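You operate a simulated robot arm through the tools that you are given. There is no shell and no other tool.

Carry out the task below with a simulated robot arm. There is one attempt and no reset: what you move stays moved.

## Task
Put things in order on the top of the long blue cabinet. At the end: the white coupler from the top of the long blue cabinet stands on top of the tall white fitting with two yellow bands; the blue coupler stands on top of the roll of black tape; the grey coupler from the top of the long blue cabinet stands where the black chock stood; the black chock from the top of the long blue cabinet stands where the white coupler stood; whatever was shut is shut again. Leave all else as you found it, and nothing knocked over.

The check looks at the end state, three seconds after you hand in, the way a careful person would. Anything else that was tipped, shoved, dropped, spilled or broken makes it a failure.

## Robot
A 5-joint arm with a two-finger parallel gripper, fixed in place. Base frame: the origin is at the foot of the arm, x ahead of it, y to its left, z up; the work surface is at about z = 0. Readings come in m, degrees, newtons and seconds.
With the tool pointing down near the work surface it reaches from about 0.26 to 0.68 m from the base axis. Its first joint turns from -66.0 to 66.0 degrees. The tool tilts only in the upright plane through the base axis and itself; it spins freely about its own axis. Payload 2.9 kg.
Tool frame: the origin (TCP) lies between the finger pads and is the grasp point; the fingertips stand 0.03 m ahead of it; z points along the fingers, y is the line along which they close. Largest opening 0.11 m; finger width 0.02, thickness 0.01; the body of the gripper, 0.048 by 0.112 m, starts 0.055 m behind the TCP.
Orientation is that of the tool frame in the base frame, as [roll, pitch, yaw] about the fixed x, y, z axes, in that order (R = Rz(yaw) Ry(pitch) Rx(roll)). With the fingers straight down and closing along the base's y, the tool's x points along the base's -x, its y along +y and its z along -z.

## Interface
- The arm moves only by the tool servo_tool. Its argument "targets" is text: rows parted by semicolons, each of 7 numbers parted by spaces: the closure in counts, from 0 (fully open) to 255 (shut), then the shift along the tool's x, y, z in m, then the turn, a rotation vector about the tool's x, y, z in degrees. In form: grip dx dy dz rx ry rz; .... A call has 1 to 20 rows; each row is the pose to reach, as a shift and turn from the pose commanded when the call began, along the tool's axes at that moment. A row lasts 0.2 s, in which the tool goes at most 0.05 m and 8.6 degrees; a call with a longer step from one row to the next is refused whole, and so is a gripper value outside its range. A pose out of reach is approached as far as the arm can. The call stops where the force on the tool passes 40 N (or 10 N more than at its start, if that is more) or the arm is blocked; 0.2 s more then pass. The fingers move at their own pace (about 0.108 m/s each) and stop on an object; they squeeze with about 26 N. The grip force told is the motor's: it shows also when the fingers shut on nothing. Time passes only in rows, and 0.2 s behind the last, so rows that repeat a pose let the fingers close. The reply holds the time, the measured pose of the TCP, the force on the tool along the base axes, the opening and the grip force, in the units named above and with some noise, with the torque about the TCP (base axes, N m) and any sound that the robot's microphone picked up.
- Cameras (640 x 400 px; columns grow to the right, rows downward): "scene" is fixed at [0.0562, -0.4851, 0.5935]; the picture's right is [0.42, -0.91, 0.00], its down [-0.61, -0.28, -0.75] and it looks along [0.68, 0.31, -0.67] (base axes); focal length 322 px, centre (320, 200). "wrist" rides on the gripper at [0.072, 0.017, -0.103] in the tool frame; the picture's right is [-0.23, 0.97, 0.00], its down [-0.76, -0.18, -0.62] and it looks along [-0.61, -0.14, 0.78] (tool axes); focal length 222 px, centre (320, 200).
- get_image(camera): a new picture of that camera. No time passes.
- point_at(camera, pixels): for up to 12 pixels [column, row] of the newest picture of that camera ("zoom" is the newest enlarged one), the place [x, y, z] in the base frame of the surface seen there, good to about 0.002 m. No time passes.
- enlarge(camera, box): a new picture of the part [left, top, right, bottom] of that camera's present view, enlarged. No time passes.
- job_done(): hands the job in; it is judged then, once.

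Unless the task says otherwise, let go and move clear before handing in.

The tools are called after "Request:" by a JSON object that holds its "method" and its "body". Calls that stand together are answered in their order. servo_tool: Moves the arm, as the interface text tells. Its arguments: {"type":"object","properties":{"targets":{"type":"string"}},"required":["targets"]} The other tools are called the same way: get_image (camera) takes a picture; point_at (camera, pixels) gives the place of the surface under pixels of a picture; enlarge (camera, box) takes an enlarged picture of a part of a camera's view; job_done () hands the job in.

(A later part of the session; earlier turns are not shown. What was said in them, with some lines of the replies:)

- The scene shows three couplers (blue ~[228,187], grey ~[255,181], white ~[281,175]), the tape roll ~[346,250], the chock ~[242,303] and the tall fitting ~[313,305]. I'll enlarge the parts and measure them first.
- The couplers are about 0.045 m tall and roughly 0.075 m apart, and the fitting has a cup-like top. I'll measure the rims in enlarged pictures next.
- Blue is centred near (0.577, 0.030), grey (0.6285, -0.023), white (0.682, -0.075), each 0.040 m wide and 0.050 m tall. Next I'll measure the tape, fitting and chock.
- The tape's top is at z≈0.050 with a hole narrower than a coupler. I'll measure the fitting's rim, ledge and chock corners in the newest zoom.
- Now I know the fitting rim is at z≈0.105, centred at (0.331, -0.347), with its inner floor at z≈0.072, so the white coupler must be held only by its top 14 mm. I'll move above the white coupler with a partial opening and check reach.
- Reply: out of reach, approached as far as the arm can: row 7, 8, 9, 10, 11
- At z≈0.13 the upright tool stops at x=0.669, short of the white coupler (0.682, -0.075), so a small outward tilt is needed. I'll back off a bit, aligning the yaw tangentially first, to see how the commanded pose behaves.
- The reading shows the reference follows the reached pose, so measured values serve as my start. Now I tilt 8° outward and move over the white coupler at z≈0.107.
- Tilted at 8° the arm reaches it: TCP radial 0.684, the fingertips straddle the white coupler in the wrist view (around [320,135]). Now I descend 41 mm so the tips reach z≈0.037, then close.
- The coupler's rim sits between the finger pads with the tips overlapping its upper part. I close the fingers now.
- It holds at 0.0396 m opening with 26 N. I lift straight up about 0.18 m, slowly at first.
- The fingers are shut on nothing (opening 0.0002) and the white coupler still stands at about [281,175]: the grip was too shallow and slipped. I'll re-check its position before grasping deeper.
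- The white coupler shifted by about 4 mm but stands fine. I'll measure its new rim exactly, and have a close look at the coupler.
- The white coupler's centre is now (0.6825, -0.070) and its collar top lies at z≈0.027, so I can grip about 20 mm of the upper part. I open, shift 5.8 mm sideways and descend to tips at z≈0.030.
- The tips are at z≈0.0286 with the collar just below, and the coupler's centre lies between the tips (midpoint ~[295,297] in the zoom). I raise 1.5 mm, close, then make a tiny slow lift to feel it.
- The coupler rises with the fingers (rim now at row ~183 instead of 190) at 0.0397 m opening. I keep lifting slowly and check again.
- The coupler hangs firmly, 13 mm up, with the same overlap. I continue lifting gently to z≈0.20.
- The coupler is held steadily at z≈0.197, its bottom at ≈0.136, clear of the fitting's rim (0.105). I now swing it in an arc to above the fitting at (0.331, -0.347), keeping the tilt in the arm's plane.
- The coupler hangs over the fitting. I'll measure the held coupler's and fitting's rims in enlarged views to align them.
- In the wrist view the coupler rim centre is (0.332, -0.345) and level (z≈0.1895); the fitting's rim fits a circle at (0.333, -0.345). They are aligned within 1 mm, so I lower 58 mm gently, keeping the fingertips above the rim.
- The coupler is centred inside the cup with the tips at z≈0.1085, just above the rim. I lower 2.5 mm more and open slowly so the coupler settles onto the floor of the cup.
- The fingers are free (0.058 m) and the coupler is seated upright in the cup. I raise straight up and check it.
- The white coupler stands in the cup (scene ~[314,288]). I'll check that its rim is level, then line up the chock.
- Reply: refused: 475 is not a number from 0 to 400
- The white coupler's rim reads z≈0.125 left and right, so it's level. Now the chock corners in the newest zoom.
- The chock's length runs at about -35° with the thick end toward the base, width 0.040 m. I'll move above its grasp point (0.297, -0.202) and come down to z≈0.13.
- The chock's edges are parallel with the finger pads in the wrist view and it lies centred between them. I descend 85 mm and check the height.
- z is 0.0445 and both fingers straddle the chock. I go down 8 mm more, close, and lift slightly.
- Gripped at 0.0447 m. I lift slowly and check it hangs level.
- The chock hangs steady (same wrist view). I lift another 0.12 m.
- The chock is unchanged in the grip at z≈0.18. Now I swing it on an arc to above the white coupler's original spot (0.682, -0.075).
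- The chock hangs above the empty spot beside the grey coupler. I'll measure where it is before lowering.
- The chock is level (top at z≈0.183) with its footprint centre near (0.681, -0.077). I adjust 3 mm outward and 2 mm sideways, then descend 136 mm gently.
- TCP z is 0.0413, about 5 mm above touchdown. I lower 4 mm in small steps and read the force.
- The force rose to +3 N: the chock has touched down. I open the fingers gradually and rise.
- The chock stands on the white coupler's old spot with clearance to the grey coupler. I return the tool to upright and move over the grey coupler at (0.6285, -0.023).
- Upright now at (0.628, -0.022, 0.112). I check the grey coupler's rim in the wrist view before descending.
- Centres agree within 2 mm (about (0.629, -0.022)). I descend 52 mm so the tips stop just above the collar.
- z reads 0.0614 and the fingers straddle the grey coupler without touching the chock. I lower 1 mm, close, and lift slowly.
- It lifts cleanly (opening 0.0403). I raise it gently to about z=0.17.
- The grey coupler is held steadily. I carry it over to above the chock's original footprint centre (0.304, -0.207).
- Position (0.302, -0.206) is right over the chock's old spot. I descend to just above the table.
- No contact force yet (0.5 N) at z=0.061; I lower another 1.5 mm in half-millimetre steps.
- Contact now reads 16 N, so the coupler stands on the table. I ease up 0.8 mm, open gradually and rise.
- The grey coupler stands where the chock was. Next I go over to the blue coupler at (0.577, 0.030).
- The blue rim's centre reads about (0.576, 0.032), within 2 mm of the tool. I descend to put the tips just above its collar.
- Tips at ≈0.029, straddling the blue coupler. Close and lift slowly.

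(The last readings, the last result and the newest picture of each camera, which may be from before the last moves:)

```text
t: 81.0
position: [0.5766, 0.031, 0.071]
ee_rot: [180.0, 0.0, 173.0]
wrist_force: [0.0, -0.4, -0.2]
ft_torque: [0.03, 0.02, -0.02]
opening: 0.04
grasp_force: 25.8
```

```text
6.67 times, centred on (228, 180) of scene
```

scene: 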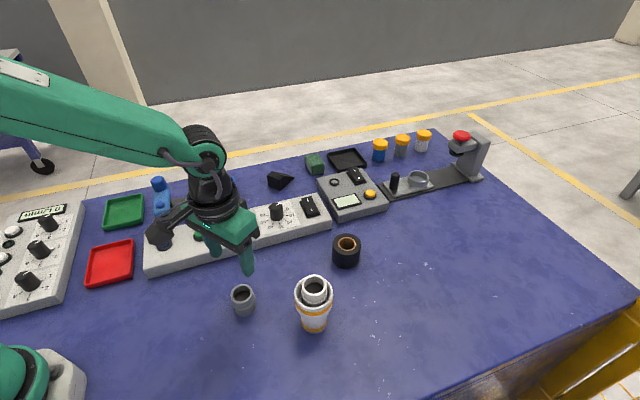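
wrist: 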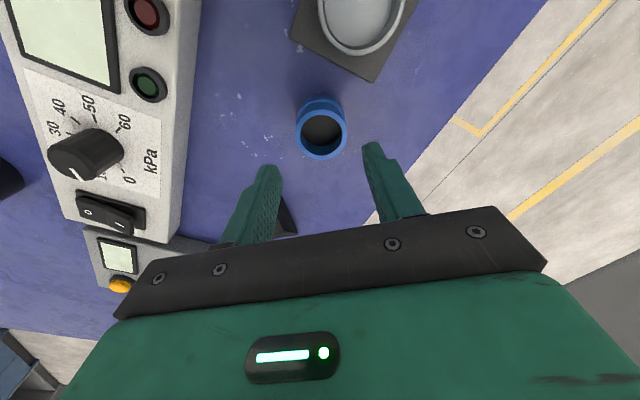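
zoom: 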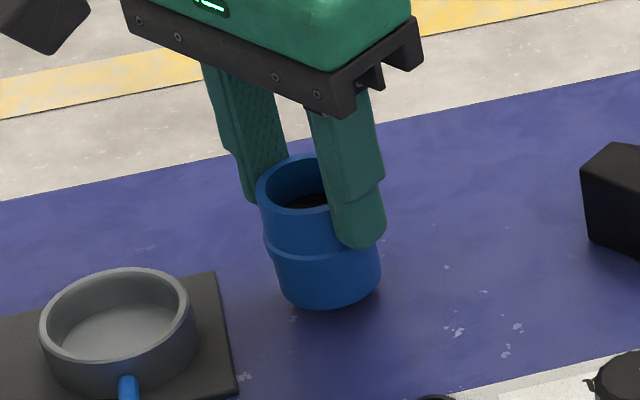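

Held and rising. I lift gently another 0.1 m.

Request:
{"method": "servo_tool", "body": {"targets": "255 0 0 -0.002 0 0 0; 255 0 0 -0.006 0 0 0; 255 0 0 -0.012 0 0 0; 255 0 0 -0.02 0 0 0; 255 0 0 -0.029 0 0 0; 255 0 0 -0.038 0 0 0; 255 0 0 -0.047 0 0 0; 255 0 0 -0.056 0 0 0; 255 0 0 -0.065 0 0 0; 255 0 0 -0.074 0 0 0; 255 0 0 -0.083 0 0 0; 255 0 0 -0.091 0 0 0; 255 0 0 -0.097 0 0 0; 255 0 0 -0.1 0 0 0; 255 0 0 -0.1 0 0 0"}}

Request:
{"method": "get_image", "body": {"camera": "wrist"}}

```text
t: 84.2
position: [0.5775, 0.0303, 0.171]
ee_rot: [180.0, 0.0, 173.0]
wrist_force: [0.1, 0.4, -0.3]
ft_torque: [0.03, 0.04, 0.01]
opening: 0.0399
grasp_force: 26.1
```

```text
taken
```

wrist: 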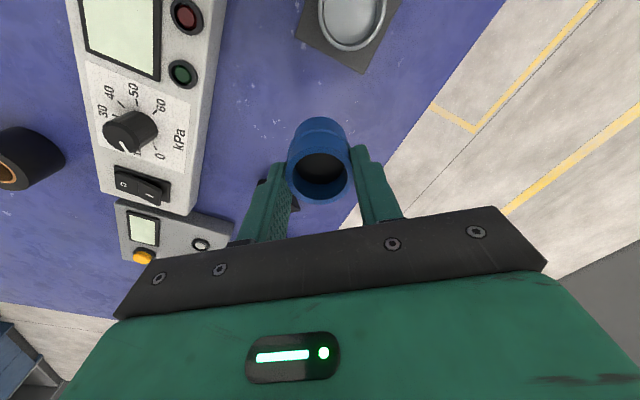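

The blue coupler is steady in the grip. I carry it to above the tape roll at (0.502, -0.348).

Request:
{"method": "servo_tool", "body": {"targets": "255 0.0003 -0.0039 0 0 0 0; 255 0.0008 -0.0116 0 0 0 0; 255 0.0019 -0.0270 0 0 0 0; 255 0.0036 -0.0501 0 0 0 0; 255 0.0056 -0.0770 0 0 0 0; 255 0.0075 -0.1040 0 0 0 0; 255 0.0095 -0.1309 0 0 0 0; 255 0.0114 -0.1579 0 0 0 0; 255 0.0133 -0.1848 0 0 0 0; 255 0.0153 -0.2118 0 0 0 0; 255 0.0172 -0.2387 0 0 0 0; 255 0.0192 -0.2657 0 0 0 0; 255 0.0211 -0.2926 0 0 0 0; 255 0.0231 -0.3196 0 0 0 0; 255 0.0247 -0.3427 0 0 0 0; 255 0.0261 -0.3619 0 0 0 0; 255 0.0272 -0.3773 0 0 0 0; 255 0.0278 -0.3850 0 0 0 0; 255 0.0278 -0.3850 0 0 0 0"}}

Request:
{"method": "get_image", "body": {"camera": "scene"}}

Request:
{"method": "get_image", "body": {"camera": "wrist"}}

Request:
{"method": "enlarge", "body": {"camera": "scene", "box": [306, 190, 386, 280]}}

```text
t: 88.2
position: [0.5033, -0.3475, 0.1725]
ee_rot: [-180.0, 0.1, 173.0]
wrist_force: [0.2, 0.4, -0.7]
ft_torque: [-0.01, 0.02, -0.03]
opening: 0.0401
grasp_force: 26.1
```

```text
taken
```

scene: 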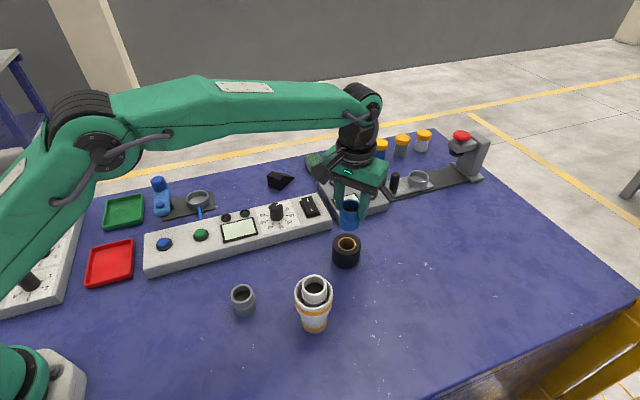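

```text
taken
```

wrist: 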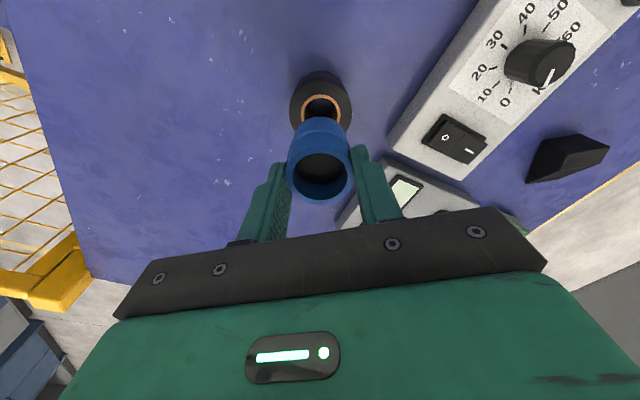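

```text
4.44 times, centred on (346, 235) of scene
```

zoom: 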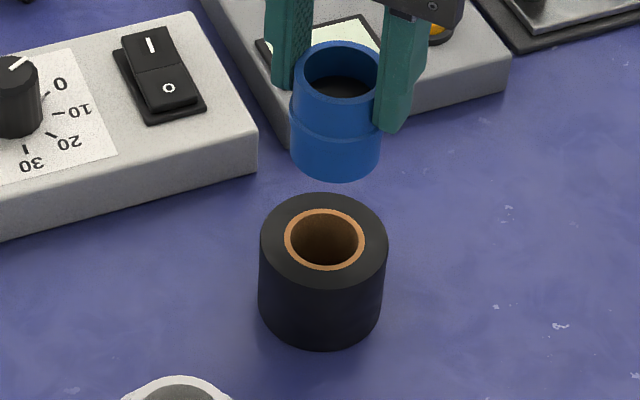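

Laterally the coupler lines up with the tape (columns 349.6 vs expected 349.6). I measure both rims to check the other direction.

Request:
{"method": "enlarge", "body": {"camera": "scene", "box": [326, 192, 374, 222]}}

Request:
{"method": "point_at", "body": {"camera": "zoom", "pixels": [[190, 125], [260, 175], [320, 188], [300, 60], [330, 58], [225, 80], [250, 68]]}}

Request:
{"method": "enlarge", "body": {"camera": "wrist", "box": [272, 60, 368, 210]}}

Request:
{"method": "point_at", "body": {"camera": "wrist", "pixels": [[291, 175], [349, 176], [321, 155], [321, 197], [300, 161], [342, 190], [341, 160], [302, 191], [292, 103], [350, 103], [320, 76], [321, 97]]}}

```text
13.33 times, centred on (350, 207) of scene
```

zoom: 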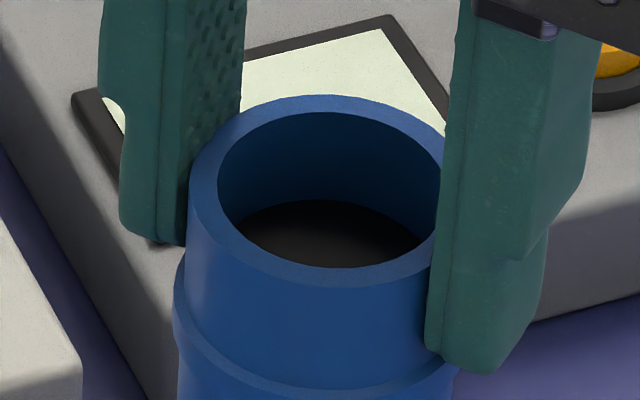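

```text
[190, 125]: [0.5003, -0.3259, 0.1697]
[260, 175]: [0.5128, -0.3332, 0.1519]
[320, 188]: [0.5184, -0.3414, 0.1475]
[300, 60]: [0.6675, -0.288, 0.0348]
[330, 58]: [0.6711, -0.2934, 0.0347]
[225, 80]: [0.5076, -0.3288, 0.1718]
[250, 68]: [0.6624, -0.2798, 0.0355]
```

```text
2.67 times, centred on (320, 135) of wrist
```

zoom: 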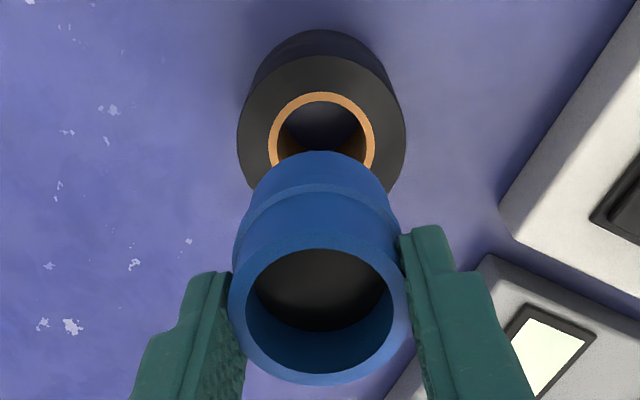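

```text
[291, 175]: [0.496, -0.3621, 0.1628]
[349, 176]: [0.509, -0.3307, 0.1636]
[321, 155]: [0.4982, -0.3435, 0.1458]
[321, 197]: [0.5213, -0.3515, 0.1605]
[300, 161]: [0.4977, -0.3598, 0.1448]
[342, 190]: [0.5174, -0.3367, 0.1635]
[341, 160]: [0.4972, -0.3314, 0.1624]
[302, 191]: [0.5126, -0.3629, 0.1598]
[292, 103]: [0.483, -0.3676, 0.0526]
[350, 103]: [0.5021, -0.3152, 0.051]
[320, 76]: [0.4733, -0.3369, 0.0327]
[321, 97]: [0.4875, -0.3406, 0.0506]
```

Request:
{"method": "point_at", "body": {"camera": "wrist", "pixels": [[320, 150.5], [320, 201.5], [290, 112], [350.5, 112], [320, 83], [301, 112], [339, 112], [320, 95.5], [296, 92], [345, 92]]}}

```text
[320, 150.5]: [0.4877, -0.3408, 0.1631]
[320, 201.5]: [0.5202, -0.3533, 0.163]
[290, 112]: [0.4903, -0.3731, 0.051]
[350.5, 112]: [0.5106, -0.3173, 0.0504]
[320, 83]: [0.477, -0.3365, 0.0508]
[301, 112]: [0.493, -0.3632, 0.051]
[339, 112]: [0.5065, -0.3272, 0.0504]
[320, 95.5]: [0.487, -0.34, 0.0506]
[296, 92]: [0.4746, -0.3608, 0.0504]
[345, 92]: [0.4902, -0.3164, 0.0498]
```

Both rims agree within about 1–2 mm: coupler (0.503, -0.347), level at z≈0.163; tape centre ≈(0.502–0.505, -0.347). I lower 58 mm and look again.

Request:
{"method": "servo_tool", "body": {"targets": "255 0 -0.0005 0.003 0 0 0; 255 -0.0005 -0.0005 0.009 0 0 0; 255 -0.0005 -0.0005 0.017 0 0 0; 255 -0.0005 -0.0005 0.025 0 0 0; 255 -0.0005 -0.0005 0.033 0 0 0; 255 -0.0005 -0.0005 0.041 0 0 0; 255 -0.0005 -0.0005 0.048 0 0 0; 255 -0.0005 -0.0005 0.053 0 0 0; 255 -0.0005 -0.0005 0.056 0 0 0; 255 -0.0005 -0.0005 0.058 0 0 0; 255 -0.0005 -0.0005 0.058 0 0 0"}}

Request:
{"method": "enlarge", "body": {"camera": "scene", "box": [314, 210, 378, 270]}}

Request:
{"method": "enlarge", "body": {"camera": "wrist", "box": [256, 60, 384, 210]}}

```text
t: 90.6
position: [0.5045, -0.3473, 0.1127]
ee_rot: [-179.9, 0.0, 172.9]
wrist_force: [0.0, 0.2, -0.7]
ft_torque: [0.01, -0.01, -0.02]
opening: 0.0399
grasp_force: 25.6
```

```text
6.67 times, centred on (346, 240) of scene
```

zoom: 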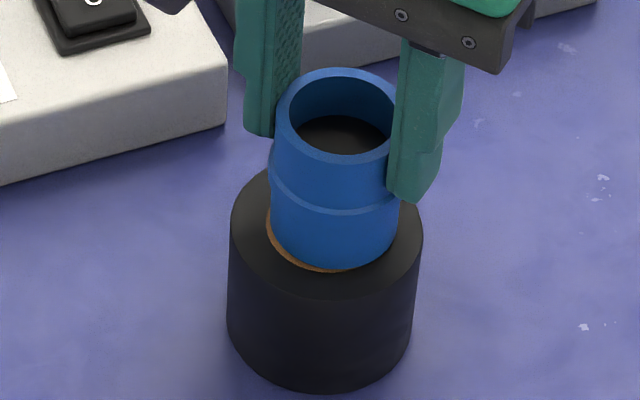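

```text
2.67 times, centred on (320, 135) of wrist
```

zoom: 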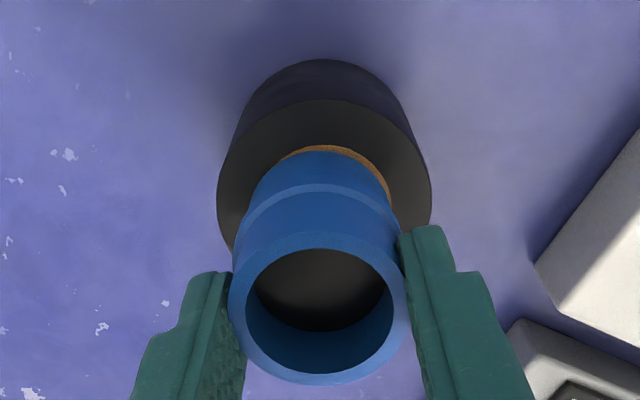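

With 5 mm to go, the brown core peeks out on the +y side (scene zoom ~[275,245], wrist zoom ~[370,170]), so the coupler is ~2 mm off. I shift +2 mm in y, lower 3 mm and look again.

Request:
{"method": "servo_tool", "body": {"targets": "255 0.0001 0.001 0 0 0 0; 255 0.0002 0.002 0 0 0 0; 255 0.0002 0.002 0.001 0 0 0; 255 0.0002 0.002 0.002 0 0 0; 255 0.0002 0.002 0.003 0 0 0; 255 0.0002 0.002 0.003 0 0 0"}}

Request:
{"method": "enlarge", "body": {"camera": "scene", "box": [322, 225, 370, 265]}}

Request:
{"method": "enlarge", "body": {"camera": "wrist", "box": [272, 80, 368, 180]}}

```text
t: 92.0
position: [0.503, -0.3469, 0.1095]
ee_rot: [-179.9, -0.1, 173.0]
wrist_force: [0.1, 0.4, 2.0]
ft_torque: [0.03, -0.01, -0.01]
opening: 0.04
grasp_force: 26.8
```

```text
10.00 times, centred on (346, 245) of scene
```

zoom: 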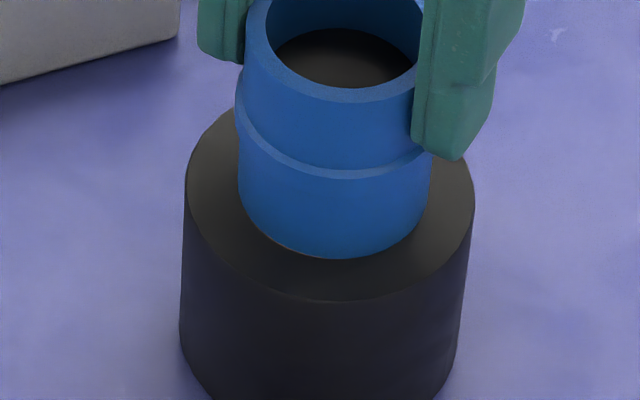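

```text
4.00 times, centred on (320, 130) of wrist
```

zoom: 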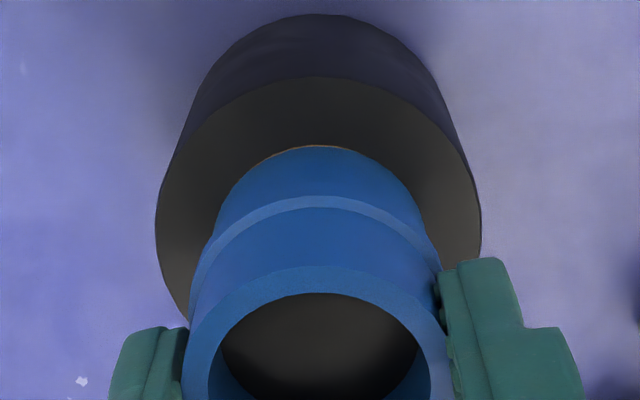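

Now the coupler covers the core almost completely and sits centred within ~1 mm; force reads 2 N, so contact is near. I lower in half-millimetre steps.

Request:
{"method": "servo_tool", "body": {"targets": "255 0.0005 0 0.0005 0 0 0; 255 0.0005 0 0.001 0 0 0; 255 0.0005 0 0.001 0 0 0"}}

```text
t: 92.8
position: [0.5025, -0.346, 0.1104]
ee_rot: [-179.8, 0.0, 173.0]
wrist_force: [0.2, -3.0, 8.6]
ft_torque: [-0.15, 0.08, 0.06]
opening: 0.0398
grasp_force: 26.1
```

Contact is firm at 8.6 N: the coupler rests on the tape. I ease up 0.4 mm, open gradually and rise.

Request:
{"method": "servo_tool", "body": {"targets": "255 0 0 -0.0005 0 0 0; 165 0 0 -0.0005 0 0 0; 162 0 0 -0.0005 0 0 0; 160 0 0 -0.0005 0 0 0; 157 0 0 -0.0005 0 0 0; 153 0 0 -0.0005 0 0 0; 147 0 0 -0.0005 0 0 0; 138 0 0 -0.0005 0 0 0; 125 0 0 -0.0005 0 0 0; 110 0 0 -0.0005 0 0 0; 110 0 0 -0.006 0 0 0; 110 0 0 -0.02 0 0 0; 110 0 0 -0.045 0 0 0; 110 0 0 -0.075 0 0 0; 110 0 0 -0.11 0 0 0; 110 0 0 -0.11 0 0 0"}}

Request:
{"method": "get_image", "body": {"camera": "scene"}}

Request:
{"method": "enlarge", "body": {"camera": "scene", "box": [306, 200, 386, 280]}}

Request:
{"method": "get_image", "body": {"camera": "wrist"}}

```text
t: 96.2
position: [0.5049, -0.3459, 0.2204]
ee_rot: [180.0, -0.1, 172.9]
wrist_force: [-1.0, -0.2, 1.2]
ft_torque: [0.01, -0.03, 0.03]
opening: 0.0628
grasp_force: 0.1
```

```text
taken
```

scene: 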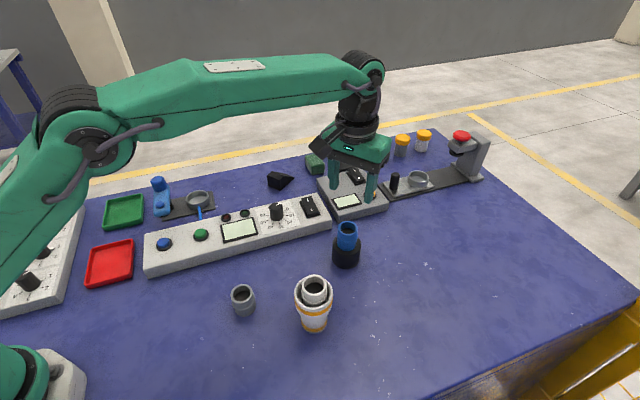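

```text
5.00 times, centred on (346, 240) of scene
```

zoom: 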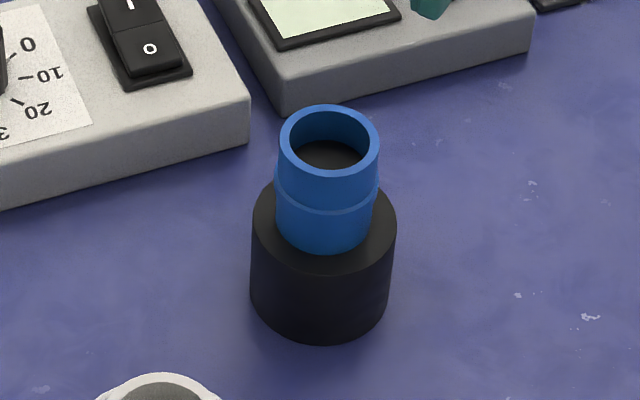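

```text
taken
```

wrist: 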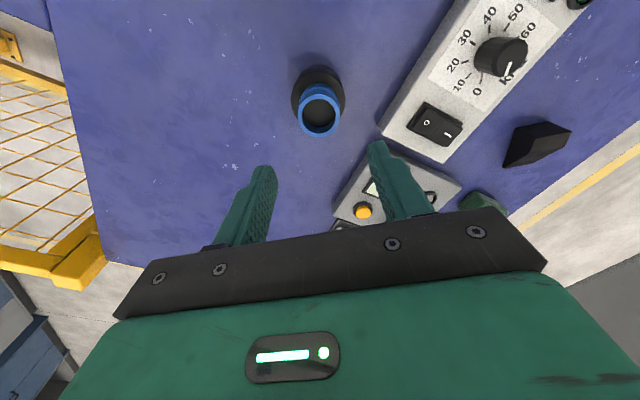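

All four objects stand: blue on the tape, white in the fitting, grey at [243,300], chock at [280,180]. I verify chock and grey positions against the original spots.

Request:
{"method": "enlarge", "body": {"camera": "scene", "box": [250, 160, 314, 200]}}

Request:
{"method": "point_at", "body": {"camera": "zoom", "pixels": [[180, 145], [305, 180], [215, 125], [430, 198], [340, 160], [240, 150], [305, 270], [185, 225]]}}

Request:
{"method": "point_at", "body": {"camera": "scene", "pixels": [[232, 293], [253, 292], [243, 286], [242, 300], [242, 314]]}}

Request:
{"method": "enlarge", "body": {"camera": "scene", "box": [220, 265, 348, 345]}}

```text
10.00 times, centred on (282, 180) of scene
```

zoom: 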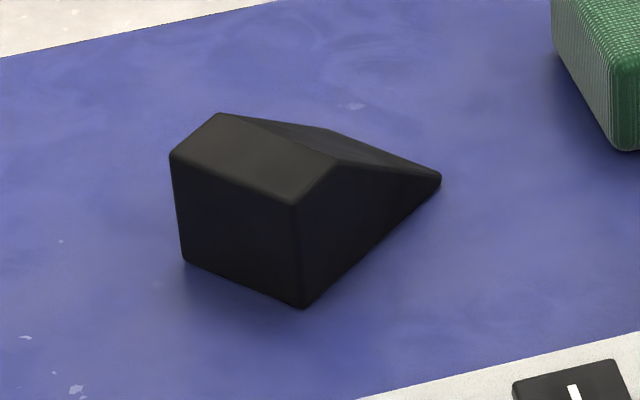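

```text
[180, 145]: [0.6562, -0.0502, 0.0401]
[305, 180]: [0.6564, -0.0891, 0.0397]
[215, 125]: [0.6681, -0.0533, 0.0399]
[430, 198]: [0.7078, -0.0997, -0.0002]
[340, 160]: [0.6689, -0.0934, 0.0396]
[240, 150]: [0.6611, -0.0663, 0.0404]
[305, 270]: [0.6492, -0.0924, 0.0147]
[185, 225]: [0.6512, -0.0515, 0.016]
```

```text
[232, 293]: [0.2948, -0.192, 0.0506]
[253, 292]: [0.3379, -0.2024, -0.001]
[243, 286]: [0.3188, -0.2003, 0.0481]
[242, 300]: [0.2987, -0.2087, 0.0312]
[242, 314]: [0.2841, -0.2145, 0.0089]
```

```text
5.00 times, centred on (284, 305) of scene
```

zoom: 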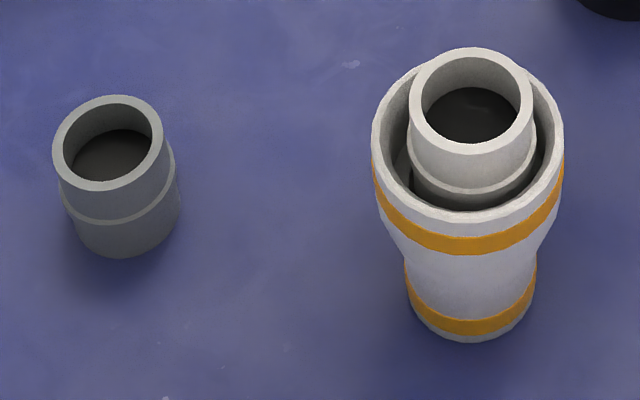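

The chock's footprint centre reads ≈(0.684, -0.076), against the white coupler's old (0.682, -0.075). Grey is at ≈(0.304, -0.207), where the chock stood, and the white and blue couplers stand level on their supports. Nothing was opened, nothing else moved, and the gripper is empty and clear, so I hand in.

Request:
{"method": "job_done", "body": {}}

```text
The job is handed in.
```

All four pieces are in their places, and I handed the job in with the gripper empty and clear. I don't know how the check judged it.

- **White coupler:** it stands level in the cup-shaped top of the tall fitting with two yellow bands. I let it drop the last few millimetres, because the fingers couldn't fit inside the rim.
- **Blue coupler:** it stands on the roll of black tape, within about 2 mm of centre.
- **Grey coupler:** it stands where the chock stood, at about (0.304, -0.207).
- **Black chock:** it stands where the white coupler stood. Its centre reads about (0.684, -0.076), against the coupler's old (0.682, -0.075).

My first grip on the white coupler slipped off and shifted it about 5 mm, but it stayed upright. I measured it again and picked it up on the second try.

I opened nothing, so there was nothing to shut again. In the last pictures nothing else looked moved or knocked over.
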